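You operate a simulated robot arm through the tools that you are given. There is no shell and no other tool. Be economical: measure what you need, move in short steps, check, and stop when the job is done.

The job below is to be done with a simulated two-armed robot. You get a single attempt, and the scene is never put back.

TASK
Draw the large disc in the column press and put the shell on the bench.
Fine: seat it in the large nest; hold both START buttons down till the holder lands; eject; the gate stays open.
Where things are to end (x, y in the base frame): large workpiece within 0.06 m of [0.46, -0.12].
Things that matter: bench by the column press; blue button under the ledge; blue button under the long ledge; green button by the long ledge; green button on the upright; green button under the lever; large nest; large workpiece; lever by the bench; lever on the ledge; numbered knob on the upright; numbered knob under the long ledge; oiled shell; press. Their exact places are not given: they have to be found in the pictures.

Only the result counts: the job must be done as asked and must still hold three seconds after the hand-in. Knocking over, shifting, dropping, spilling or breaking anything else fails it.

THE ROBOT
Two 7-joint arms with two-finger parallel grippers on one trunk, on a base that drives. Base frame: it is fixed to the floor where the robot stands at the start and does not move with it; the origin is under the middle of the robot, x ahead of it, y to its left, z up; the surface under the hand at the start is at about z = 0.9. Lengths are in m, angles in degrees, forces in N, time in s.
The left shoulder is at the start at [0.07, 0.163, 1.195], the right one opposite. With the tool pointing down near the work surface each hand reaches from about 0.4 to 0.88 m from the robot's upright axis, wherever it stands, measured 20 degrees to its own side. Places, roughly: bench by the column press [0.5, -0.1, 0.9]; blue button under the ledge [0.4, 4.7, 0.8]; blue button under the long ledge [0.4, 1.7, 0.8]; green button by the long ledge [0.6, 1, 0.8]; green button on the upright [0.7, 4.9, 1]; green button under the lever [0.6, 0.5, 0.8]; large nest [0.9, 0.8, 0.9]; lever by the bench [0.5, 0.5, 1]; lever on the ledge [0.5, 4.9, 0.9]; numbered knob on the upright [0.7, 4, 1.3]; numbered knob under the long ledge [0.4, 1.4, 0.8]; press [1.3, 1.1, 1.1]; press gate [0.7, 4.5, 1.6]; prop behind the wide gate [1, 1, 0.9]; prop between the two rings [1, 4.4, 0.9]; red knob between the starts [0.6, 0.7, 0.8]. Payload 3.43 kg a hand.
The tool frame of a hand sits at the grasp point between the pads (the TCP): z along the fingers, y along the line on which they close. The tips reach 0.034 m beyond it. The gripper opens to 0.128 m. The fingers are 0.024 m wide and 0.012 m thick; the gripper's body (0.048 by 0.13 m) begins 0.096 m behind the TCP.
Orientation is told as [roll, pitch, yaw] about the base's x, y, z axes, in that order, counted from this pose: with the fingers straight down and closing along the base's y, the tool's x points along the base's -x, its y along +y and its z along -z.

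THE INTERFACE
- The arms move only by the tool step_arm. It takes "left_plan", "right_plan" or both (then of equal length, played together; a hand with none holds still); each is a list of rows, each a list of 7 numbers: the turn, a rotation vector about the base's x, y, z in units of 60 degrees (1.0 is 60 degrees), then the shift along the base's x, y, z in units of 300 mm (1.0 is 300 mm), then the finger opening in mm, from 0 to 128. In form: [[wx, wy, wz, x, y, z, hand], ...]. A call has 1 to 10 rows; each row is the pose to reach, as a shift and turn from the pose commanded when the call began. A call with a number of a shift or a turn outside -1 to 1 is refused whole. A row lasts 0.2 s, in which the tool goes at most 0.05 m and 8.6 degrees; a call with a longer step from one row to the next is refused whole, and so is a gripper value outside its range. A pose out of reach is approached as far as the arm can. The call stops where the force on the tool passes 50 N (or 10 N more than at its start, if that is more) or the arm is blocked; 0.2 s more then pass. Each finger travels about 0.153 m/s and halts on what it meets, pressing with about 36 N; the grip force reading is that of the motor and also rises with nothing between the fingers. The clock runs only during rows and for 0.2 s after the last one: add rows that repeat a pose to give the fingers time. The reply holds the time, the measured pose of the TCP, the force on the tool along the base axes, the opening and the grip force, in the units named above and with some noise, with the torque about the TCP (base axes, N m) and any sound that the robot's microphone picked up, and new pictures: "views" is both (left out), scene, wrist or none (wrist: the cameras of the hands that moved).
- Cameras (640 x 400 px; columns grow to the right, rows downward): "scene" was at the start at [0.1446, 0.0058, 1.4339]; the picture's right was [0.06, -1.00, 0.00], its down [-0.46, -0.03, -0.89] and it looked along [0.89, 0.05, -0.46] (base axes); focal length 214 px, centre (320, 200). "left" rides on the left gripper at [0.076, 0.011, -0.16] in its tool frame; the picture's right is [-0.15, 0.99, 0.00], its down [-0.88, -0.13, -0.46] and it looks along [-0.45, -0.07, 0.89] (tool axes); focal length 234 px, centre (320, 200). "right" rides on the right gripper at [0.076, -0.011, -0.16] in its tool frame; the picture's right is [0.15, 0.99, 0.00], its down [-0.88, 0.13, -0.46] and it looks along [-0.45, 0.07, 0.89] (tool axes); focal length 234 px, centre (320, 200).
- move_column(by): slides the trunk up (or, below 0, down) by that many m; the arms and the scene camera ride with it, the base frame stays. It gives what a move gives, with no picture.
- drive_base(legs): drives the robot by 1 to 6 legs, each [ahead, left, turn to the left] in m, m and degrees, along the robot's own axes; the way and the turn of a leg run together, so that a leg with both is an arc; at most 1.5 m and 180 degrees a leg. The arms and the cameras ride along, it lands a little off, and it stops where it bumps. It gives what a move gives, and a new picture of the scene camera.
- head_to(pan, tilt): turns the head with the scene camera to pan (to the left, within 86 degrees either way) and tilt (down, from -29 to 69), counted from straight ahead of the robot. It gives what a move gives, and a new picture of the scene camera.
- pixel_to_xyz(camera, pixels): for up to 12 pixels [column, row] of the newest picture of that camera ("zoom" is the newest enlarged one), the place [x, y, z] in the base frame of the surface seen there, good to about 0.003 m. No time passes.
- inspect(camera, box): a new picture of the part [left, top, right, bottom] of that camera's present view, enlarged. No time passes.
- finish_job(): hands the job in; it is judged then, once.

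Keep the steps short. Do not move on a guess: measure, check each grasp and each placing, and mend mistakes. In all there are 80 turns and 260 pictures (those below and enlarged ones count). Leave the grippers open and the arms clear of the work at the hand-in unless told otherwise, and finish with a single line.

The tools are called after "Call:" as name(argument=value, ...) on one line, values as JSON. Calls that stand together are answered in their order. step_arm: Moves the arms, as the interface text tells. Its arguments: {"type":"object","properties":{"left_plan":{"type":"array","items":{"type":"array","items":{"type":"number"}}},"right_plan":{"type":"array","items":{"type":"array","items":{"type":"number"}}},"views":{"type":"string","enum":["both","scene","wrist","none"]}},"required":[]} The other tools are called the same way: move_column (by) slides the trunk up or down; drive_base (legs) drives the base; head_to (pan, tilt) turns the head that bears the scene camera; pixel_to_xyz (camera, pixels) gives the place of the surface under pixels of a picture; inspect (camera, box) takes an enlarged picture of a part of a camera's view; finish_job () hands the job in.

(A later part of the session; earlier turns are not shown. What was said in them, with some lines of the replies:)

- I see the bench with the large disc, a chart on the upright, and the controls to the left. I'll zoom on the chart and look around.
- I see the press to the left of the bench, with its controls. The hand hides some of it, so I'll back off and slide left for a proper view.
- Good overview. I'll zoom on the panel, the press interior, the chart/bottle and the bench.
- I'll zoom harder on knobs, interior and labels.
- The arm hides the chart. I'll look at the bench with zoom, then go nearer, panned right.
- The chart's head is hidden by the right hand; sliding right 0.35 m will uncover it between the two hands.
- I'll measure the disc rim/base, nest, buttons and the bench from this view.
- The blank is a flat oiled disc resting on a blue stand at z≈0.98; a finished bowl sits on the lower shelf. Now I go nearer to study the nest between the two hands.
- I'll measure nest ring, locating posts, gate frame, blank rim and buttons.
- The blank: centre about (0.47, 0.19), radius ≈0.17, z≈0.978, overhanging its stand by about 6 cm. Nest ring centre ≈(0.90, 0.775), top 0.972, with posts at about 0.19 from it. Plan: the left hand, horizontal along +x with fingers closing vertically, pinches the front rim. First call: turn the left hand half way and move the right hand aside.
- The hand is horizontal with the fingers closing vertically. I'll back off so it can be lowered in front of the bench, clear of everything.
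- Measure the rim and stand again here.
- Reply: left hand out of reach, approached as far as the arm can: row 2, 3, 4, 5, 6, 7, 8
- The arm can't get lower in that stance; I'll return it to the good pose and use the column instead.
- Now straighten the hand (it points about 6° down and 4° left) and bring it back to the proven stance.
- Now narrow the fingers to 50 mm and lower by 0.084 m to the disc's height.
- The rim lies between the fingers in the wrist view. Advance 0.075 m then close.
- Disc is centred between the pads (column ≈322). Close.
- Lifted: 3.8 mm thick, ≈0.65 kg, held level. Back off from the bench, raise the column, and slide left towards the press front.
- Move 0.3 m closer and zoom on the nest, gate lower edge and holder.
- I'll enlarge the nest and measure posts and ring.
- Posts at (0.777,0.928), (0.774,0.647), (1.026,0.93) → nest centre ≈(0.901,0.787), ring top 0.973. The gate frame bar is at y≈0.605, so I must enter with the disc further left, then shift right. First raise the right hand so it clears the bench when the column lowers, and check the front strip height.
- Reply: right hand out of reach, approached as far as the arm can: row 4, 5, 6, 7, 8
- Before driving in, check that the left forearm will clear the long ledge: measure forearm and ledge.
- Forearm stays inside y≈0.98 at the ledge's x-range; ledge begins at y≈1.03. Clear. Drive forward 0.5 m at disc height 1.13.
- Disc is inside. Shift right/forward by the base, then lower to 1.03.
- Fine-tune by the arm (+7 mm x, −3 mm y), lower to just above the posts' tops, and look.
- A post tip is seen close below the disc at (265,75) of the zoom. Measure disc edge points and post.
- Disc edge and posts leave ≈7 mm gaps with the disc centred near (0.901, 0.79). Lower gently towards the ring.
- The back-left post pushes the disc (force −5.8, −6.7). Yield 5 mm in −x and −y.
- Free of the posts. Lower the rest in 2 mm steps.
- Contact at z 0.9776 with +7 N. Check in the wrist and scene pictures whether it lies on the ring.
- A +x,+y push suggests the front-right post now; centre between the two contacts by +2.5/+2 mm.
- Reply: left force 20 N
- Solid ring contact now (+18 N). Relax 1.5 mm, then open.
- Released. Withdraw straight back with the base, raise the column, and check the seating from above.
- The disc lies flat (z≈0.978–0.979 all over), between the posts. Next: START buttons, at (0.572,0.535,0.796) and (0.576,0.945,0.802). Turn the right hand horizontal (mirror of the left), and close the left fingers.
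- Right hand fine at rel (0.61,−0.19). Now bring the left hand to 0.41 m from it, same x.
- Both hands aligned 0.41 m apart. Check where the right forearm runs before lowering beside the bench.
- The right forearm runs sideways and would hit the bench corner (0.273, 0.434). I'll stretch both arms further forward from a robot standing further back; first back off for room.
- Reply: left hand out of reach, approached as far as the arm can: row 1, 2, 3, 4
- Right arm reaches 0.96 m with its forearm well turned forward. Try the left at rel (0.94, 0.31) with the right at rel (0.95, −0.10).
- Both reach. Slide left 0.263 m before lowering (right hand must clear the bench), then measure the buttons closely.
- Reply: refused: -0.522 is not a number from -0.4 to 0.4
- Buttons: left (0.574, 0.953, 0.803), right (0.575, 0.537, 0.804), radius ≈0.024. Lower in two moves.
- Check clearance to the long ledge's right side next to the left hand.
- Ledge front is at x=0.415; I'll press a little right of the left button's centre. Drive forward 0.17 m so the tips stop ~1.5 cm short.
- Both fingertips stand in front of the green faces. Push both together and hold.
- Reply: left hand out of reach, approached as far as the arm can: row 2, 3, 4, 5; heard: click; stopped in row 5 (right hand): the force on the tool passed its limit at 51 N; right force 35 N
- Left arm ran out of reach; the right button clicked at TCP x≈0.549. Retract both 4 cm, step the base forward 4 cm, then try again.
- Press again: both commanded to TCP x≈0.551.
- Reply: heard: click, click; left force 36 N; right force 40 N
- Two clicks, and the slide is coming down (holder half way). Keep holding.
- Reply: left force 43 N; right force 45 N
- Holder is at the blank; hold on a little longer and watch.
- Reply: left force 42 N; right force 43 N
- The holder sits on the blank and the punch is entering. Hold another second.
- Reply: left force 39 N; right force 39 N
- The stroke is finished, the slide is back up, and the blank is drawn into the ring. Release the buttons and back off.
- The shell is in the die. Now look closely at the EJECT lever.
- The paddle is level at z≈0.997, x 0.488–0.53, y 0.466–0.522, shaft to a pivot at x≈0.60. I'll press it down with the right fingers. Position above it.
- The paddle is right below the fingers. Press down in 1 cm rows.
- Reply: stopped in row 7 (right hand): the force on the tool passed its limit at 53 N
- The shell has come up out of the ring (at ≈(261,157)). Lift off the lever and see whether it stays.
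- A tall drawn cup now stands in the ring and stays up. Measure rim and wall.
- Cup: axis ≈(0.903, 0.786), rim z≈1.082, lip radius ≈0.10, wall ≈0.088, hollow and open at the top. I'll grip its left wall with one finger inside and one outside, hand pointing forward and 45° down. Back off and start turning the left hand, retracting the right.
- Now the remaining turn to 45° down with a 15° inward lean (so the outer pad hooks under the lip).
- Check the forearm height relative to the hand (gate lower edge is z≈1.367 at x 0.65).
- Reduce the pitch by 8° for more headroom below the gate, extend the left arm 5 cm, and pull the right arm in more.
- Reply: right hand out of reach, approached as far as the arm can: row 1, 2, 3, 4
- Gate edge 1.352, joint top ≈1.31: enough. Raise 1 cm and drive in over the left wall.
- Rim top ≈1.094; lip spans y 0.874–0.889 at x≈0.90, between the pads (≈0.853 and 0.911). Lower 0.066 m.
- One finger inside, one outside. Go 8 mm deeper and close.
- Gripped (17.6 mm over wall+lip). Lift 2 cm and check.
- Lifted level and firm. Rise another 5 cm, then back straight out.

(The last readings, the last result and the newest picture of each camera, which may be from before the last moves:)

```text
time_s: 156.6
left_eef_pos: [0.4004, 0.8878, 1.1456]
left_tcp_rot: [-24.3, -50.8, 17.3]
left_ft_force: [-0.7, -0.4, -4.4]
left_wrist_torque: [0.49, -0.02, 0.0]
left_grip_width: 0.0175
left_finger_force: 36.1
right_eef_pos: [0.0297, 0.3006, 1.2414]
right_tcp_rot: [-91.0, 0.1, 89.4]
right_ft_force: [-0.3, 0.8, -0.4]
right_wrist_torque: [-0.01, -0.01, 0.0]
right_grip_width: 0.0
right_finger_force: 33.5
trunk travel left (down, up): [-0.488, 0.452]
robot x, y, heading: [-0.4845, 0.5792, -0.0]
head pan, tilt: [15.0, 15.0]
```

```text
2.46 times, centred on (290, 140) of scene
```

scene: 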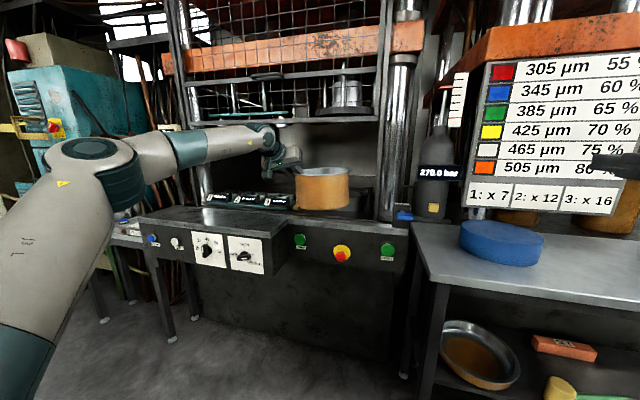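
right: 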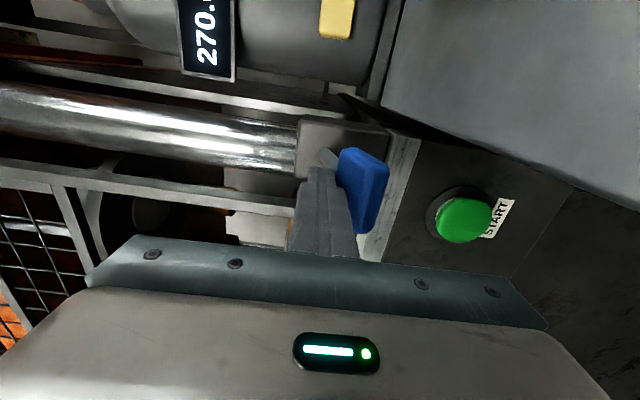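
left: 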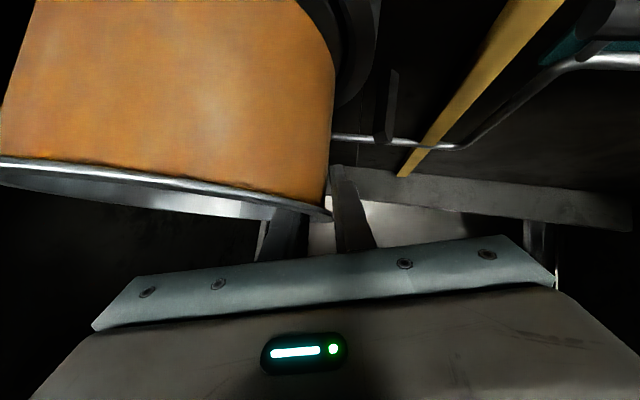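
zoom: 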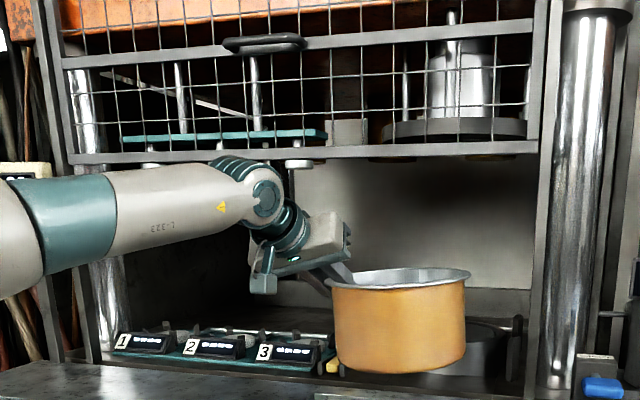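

Out and clear. Back off a bit more, then slide right to the bench.

Call:
pixel_to_xyz(camera="zoom", pixels=[[400, 370], [400, 362], [400, 290], [465, 275], [330, 280], [400, 270], [340, 355], [460, 345]])

Call:
drive_base(legs=[[-0.25, 0, 0], [0, -0.91, 0]])

Call:
head_to(pan=15, tilt=25)

```text
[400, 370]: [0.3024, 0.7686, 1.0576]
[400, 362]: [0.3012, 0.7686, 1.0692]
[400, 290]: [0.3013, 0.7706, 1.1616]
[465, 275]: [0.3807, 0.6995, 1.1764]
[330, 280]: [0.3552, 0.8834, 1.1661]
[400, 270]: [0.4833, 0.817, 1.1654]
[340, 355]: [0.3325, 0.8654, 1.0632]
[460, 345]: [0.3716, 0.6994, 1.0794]
```

```text
time_s: 162.8
left_eef_pos: [0.1457, -0.0134, 1.1475]
left_tcp_rot: [-24.3, -50.8, 17.2]
left_ft_force: [0.7, 0.0, -5.0]
left_wrist_torque: [0.45, -0.01, 0.02]
left_grip_width: 0.0172
left_finger_force: 36.1
right_eef_pos: [-0.2241, -0.6012, 1.24]
right_tcp_rot: [-90.9, 0.0, 89.4]
right_ft_force: [0.2, -0.3, 0.5]
right_wrist_torque: [0.02, 0.02, 0.01]
right_grip_width: 0.0001
right_finger_force: 32.8
trunk travel left (down, up): [-0.488, 0.452]
robot x, y, heading: [-0.7409, -0.3142, -0.1]
head pan, tilt: [15.0, 15.0]
```

scene: 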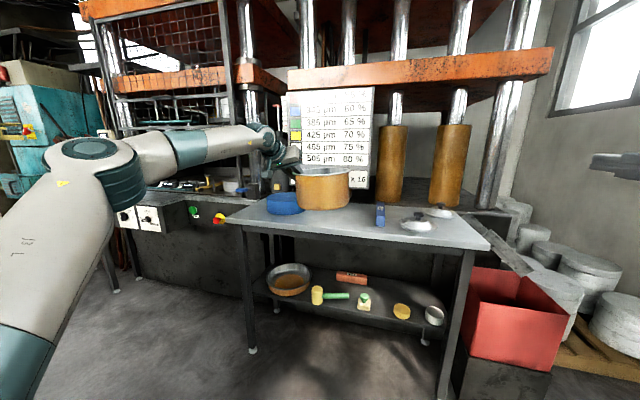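

```text
time_s: 163.5
left_eef_pos: [0.147, -0.0133, 1.1471]
left_tcp_rot: [-24.4, -50.7, 17.2]
left_ft_force: [-0.8, 0.8, -4.4]
left_wrist_torque: [0.48, -0.05, 0.02]
left_grip_width: 0.0175
left_finger_force: 35.9
right_eef_pos: [-0.2233, -0.6002, 1.2409]
right_tcp_rot: [-91.0, 0.0, 89.4]
right_ft_force: [0.0, 0.2, 0.6]
right_wrist_torque: [0.03, 0.0, -0.01]
right_grip_width: 0.0
right_finger_force: 33.2
trunk travel left (down, up): [-0.488, 0.452]
robot x, y, heading: [-0.7361, -0.3168, -0.2]
head pan, tilt: [15.0, 25.0]
5 turns are left
```

scene: 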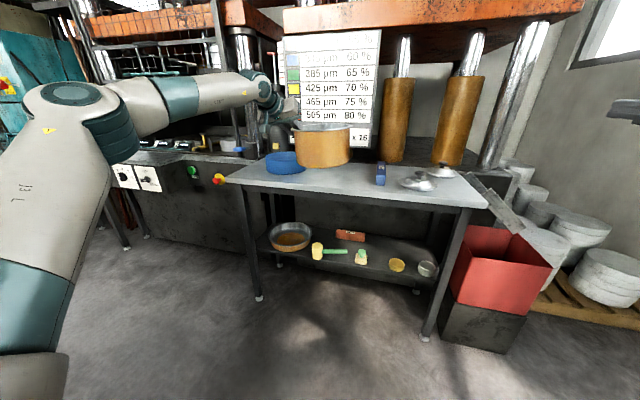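

Only 5 turns left. Cup bottom is ≈0.092 below the TCP, its axis ≈(−0.01, −0.096) from it. Drive to the place, lower with the column to ≈2.5 cm above the bench, then gently by arm.

Call:
drive_base(legs=[[0.323, -0.011, 0.2]])

Call:
move_column(by=-0.13)

Call:
step_arm(left_plan=[[0, 0, 0, 0, 0, -0.02, 0], [0, 0, 0, 0, 0, -0.04, 0], [0, 0, 0, 0, 0, -0.055, 0], [0, 0, 0, 0, 0, -0.055, 0]], views="scene")

Call:
inspect(camera="scene", box=[240, 110, 440, 240])

Call:
pixel_to_xyz(camera="scene", pixels=[[300, 170], [320, 170], [340, 170], [310, 180], [330, 180], [320, 190], [340, 190], [360, 180]])

```text
time_s: 165.6
left_eef_pos: [0.464, -0.0279, 1.1465]
left_tcp_rot: [-24.4, -50.8, 17.1]
left_ft_force: [0.3, -0.4, -5.6]
left_wrist_torque: [0.46, -0.08, 0.02]
left_grip_width: 0.0175
left_finger_force: 36.2
right_eef_pos: [0.0918, -0.6141, 1.2401]
right_tcp_rot: [-91.1, 0.0, 89.2]
right_ft_force: [0.2, 0.6, 0.3]
right_wrist_torque: [-0.01, -0.02, -0.01]
right_grip_width: 0.0
right_finger_force: 32.8
trunk travel left (down, up): [-0.488, 0.452]
robot x, y, heading: [-0.4266, -0.3303, -0.5]
head pan, tilt: [15.0, 25.0]
```

scene: 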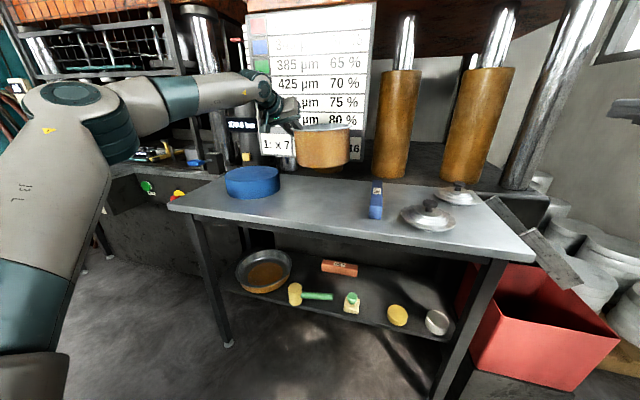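

```text
time_s: 167.2
left_eef_pos: [0.4642, -0.028, 1.0158]
left_tcp_rot: [-24.4, -50.9, 17.0]
left_ft_force: [-0.6, -0.7, -5.0]
left_wrist_torque: [0.47, -0.04, 0.0]
left_grip_width: 0.0173
left_finger_force: 35.2
right_eef_pos: [0.0913, -0.6136, 1.1101]
right_tcp_rot: [-91.1, 0.1, 89.3]
right_ft_force: [-0.2, 0.5, -1.2]
right_wrist_torque: [0.01, 0.03, -0.02]
right_grip_width: 0.0002
right_finger_force: 33.0
trunk travel left (down, up): [-0.358, 0.582]
robot x, y, heading: [-0.4215, -0.3288, -0.4]
head pan, tilt: [15.0, 25.0]
```

```text
time_s: 168.2
left_eef_pos: [0.4641, -0.0282, 1.0012]
left_tcp_rot: [-24.4, -50.8, 17.1]
left_ft_force: [1.5, -0.1, -2.0]
left_wrist_torque: [0.45, -0.09, 0.02]
left_grip_width: 0.017
left_finger_force: 35.8
right_eef_pos: [0.0919, -0.614, 1.1111]
right_tcp_rot: [-91.2, 0.0, 89.1]
right_ft_force: [0.5, -0.2, 0.5]
right_wrist_torque: [0.0, -0.01, -0.01]
right_grip_width: 0.0
right_finger_force: 33.3
trunk travel left (down, up): [-0.358, 0.582]
robot x, y, heading: [-0.4214, -0.3312, -0.1]
head pan, tilt: [15.0, 25.0]
```

scene: 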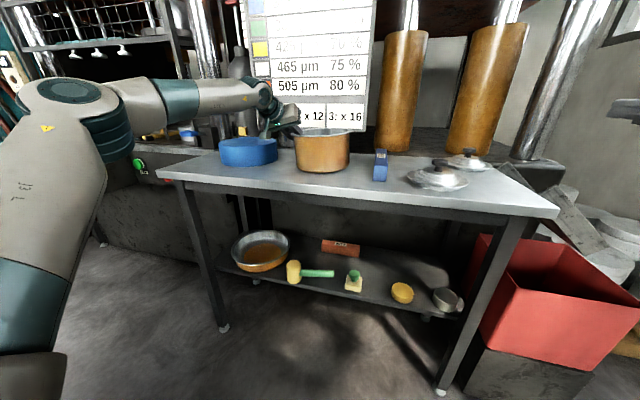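

```text
3.08 times, centred on (340, 175) of scene
```

zoom: 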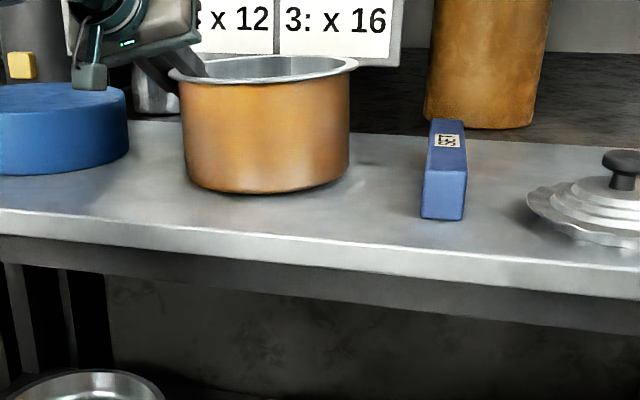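

```text
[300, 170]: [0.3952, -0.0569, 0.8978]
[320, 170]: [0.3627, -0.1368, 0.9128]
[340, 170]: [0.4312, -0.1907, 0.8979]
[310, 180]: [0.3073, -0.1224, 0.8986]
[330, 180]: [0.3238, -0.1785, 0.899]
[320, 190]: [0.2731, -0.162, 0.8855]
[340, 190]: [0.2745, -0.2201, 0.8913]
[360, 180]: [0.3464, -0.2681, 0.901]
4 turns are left
```

Touching down (load fell from 5 to 2 N), centre ≈(0.454, −0.122). Lower 4 mm more, open, and lift straight up.

Call:
step_arm(left_plan=[[0, 0, 0, 0, 0, -0.007, 0], [0, 0, 0, 0, 0, -0.013, 0], [0, 0, 0, 0, 0, -0.013, 20], [0, 0, 0, 0, 0, -0.013, 35], [0, 0, 0, 0, 0, -0.013, 60], [0, 0, 0, 0, 0, -0.013, 60], [0, 0, 0, 0, 0, 0.05, 60], [0, 0, 0, 0, 0, 0.15, 60], [0, 0, 0, 0, 0, 0.28, 60], [0, 0, 0, 0, 0, 0.4, 60]], views="both")

Call:
inspect(camera="scene", box=[240, 90, 440, 220])

Call:
pixel_to_xyz(camera="zoom", pixels=[[265, 135], [265, 180], [265, 230], [185, 180], [345, 180], [265, 120], [180, 140], [350, 135]])

```text
time_s: 170.4
left_eef_pos: [0.4454, -0.0256, 1.0897]
left_tcp_rot: [-24.5, -50.8, 17.2]
left_ft_force: [1.0, 0.0, -0.1]
left_wrist_torque: [0.0, -0.01, 0.02]
left_grip_width: 0.0602
left_finger_force: 0.0
left hand out of reach, approached as far as the arm can: row 9, 10
right_eef_pos: [0.0931, -0.6143, 1.11]
right_tcp_rot: [-91.0, 0.0, 89.1]
right_ft_force: [-0.2, -0.2, -0.8]
right_wrist_torque: [0.04, 0.03, 0.0]
right_grip_width: 0.0
right_finger_force: 32.5
trunk travel left (down, up): [-0.358, 0.582]
robot x, y, heading: [-0.4203, -0.3283, -0.4]
head pan, tilt: [15.0, 25.0]
```

scene: 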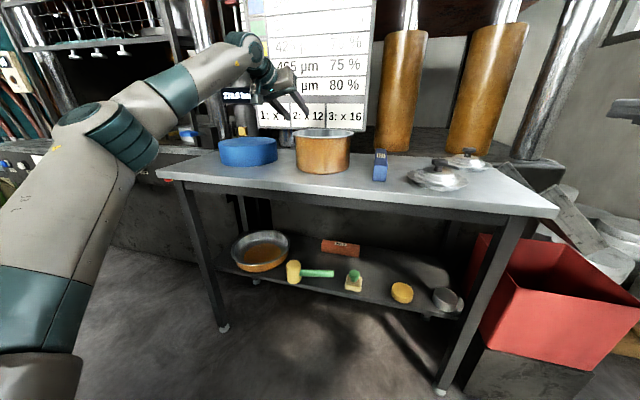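
left: 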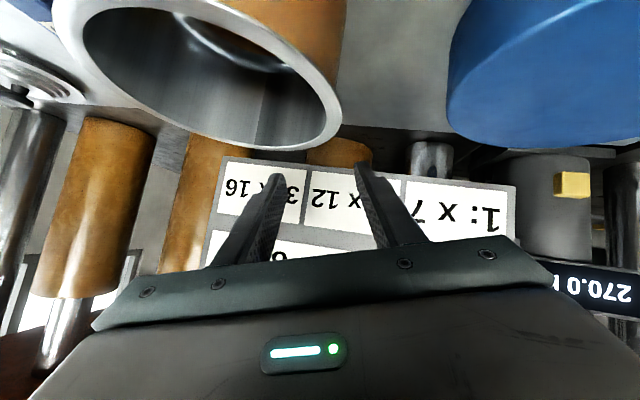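

```text
3.08 times, centred on (340, 155) of scene
```

zoom: 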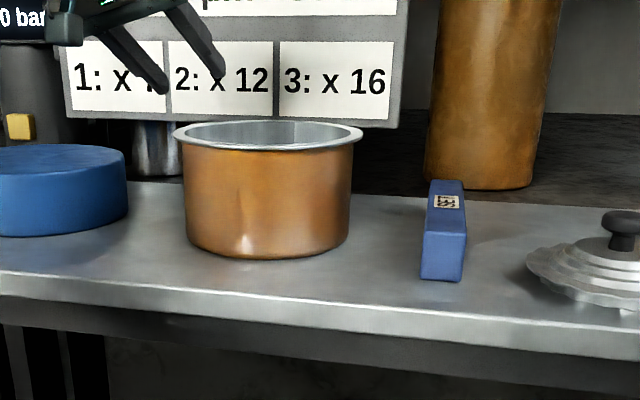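

```text
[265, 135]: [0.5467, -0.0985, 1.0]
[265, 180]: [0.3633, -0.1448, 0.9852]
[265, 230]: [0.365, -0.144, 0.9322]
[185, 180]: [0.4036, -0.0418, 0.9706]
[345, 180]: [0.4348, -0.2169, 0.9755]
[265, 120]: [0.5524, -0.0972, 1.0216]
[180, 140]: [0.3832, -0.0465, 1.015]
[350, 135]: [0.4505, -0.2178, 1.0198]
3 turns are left
```

The shell stands upright on the bench, centre ≈(0.452, −0.130). Raise, back off, and open both grippers.

Call:
move_column(by=0.12)

Call:
drive_base(legs=[[-0.35, 0, 0]])

Call:
step_arm(left_plan=[[0, 0, 0, 0, 0, 0, 90], [0, 0, 0, 0, 0, 0, 120], [0, 0, 0, 0, 0, 0, 120], [0, 0, 0, 0, 0, 0, 120]], right_plan=[[0, 0, 0, 0, 0, 0, 40], [0, 0, 0, 0, 0, 0, 80], [0, 0, 0, 0, 0, 0, 120], [0, 0, 0, 0, 0, 0, 120]], views="scene")

Call:
head_to(pan=30, tilt=20)

```text
time_s: 171.9
left_eef_pos: [0.4448, -0.0247, 1.2097]
left_tcp_rot: [-24.5, -50.9, 17.3]
left_ft_force: [-0.4, 0.1, 0.4]
left_wrist_torque: [-0.01, -0.03, 0.02]
left_grip_width: 0.06
left_finger_force: 0.1
right_eef_pos: [0.0912, -0.6158, 1.2305]
right_tcp_rot: [-91.1, 0.0, 89.2]
right_ft_force: [-0.5, -0.3, -0.5]
right_wrist_torque: [-0.01, 0.0, 0.01]
right_grip_width: 0.0001
right_finger_force: 32.6
trunk travel left (down, up): [-0.478, 0.462]
robot x, y, heading: [-0.4267, -0.3292, -0.3]
head pan, tilt: [15.0, 25.0]
```

```text
time_s: 174.2
left_eef_pos: [0.0918, -0.028, 1.2103]
left_tcp_rot: [-24.5, -50.9, 16.9]
left_ft_force: [-0.2, -0.5, -0.6]
left_wrist_torque: [0.01, 0.05, 0.0]
left_grip_width: 0.0601
left_finger_force: 0.0
right_eef_pos: [-0.2657, -0.6155, 1.2313]
right_tcp_rot: [-91.1, 0.0, 88.7]
right_ft_force: [-0.3, -0.6, 0.5]
right_wrist_torque: [-0.01, 0.01, 0.0]
right_grip_width: 0.0
right_finger_force: 32.7
trunk travel left (down, up): [-0.478, 0.462]
robot x, y, heading: [-0.7761, -0.3253, -0.5]
head pan, tilt: [15.0, 25.0]
```

scene: 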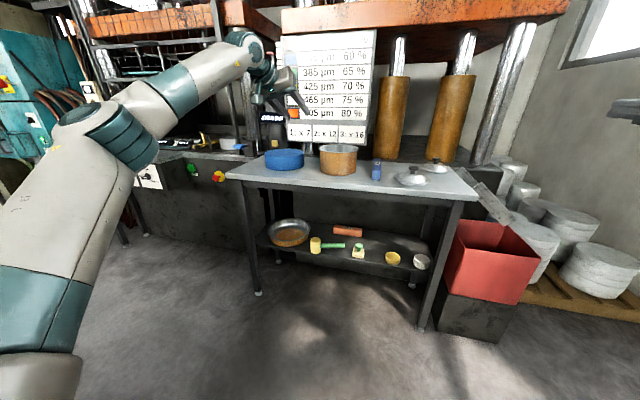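

```text
time_s: 175.2
left_eef_pos: [0.0928, -0.0278, 1.2104]
left_tcp_rot: [-24.5, -50.8, 17.0]
left_ft_force: [-0.4, -0.7, 0.5]
left_wrist_torque: [0.01, 0.04, 0.01]
left_grip_width: 0.1201
left_finger_force: 0.1
right_eef_pos: [-0.2645, -0.616, 1.2309]
right_tcp_rot: [-91.1, 0.1, 88.8]
right_ft_force: [-0.1, 0.2, -0.1]
right_wrist_torque: [0.0, 0.02, 0.0]
right_grip_width: 0.1201
right_finger_force: 0.1
trunk travel left (down, up): [-0.478, 0.462]
robot x, y, heading: [-0.7777, -0.328, -0.7]
head pan, tilt: [15.0, 25.0]
```

scene: 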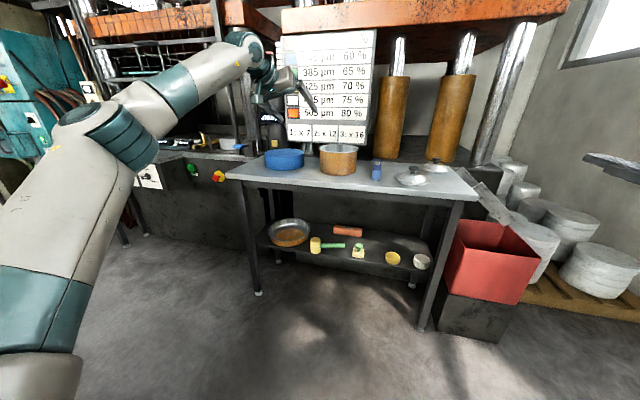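

```text
time_s: 176.0
left_eef_pos: [0.0925, -0.0277, 1.2108]
left_tcp_rot: [-24.5, -50.9, 16.9]
left_ft_force: [0.0, 0.1, 0.5]
left_wrist_torque: [0.03, 0.0, -0.03]
left_grip_width: 0.1203
left_finger_force: 0.1
right_eef_pos: [-0.265, -0.6145, 1.2316]
right_tcp_rot: [-91.2, 0.0, 88.8]
right_ft_force: [-0.8, -0.4, -1.3]
right_wrist_torque: [0.02, -0.02, -0.03]
right_grip_width: 0.1201
right_finger_force: 0.1
trunk travel left (down, up): [-0.478, 0.462]
robot x, y, heading: [-0.7728, -0.3265, -0.8]
head pan, tilt: [30.0, 20.0]
2 turns are left
```

scene: 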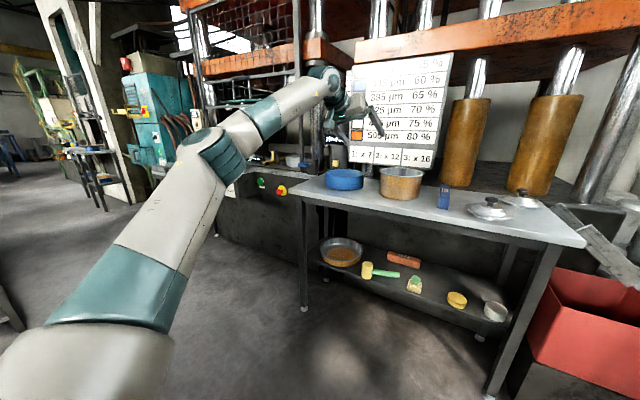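

The shell stands on the bench at ≈(0.45, −0.13), the gate is still open, and the hands are open and clear of the work. Handing in.

Call:
finish_job()

```text
The job is handed in.
```

The large disc was drawn and ejected, the shell stands upright on the bench at about (0.45, −0.13), the gate is still open, and the job is handed in.
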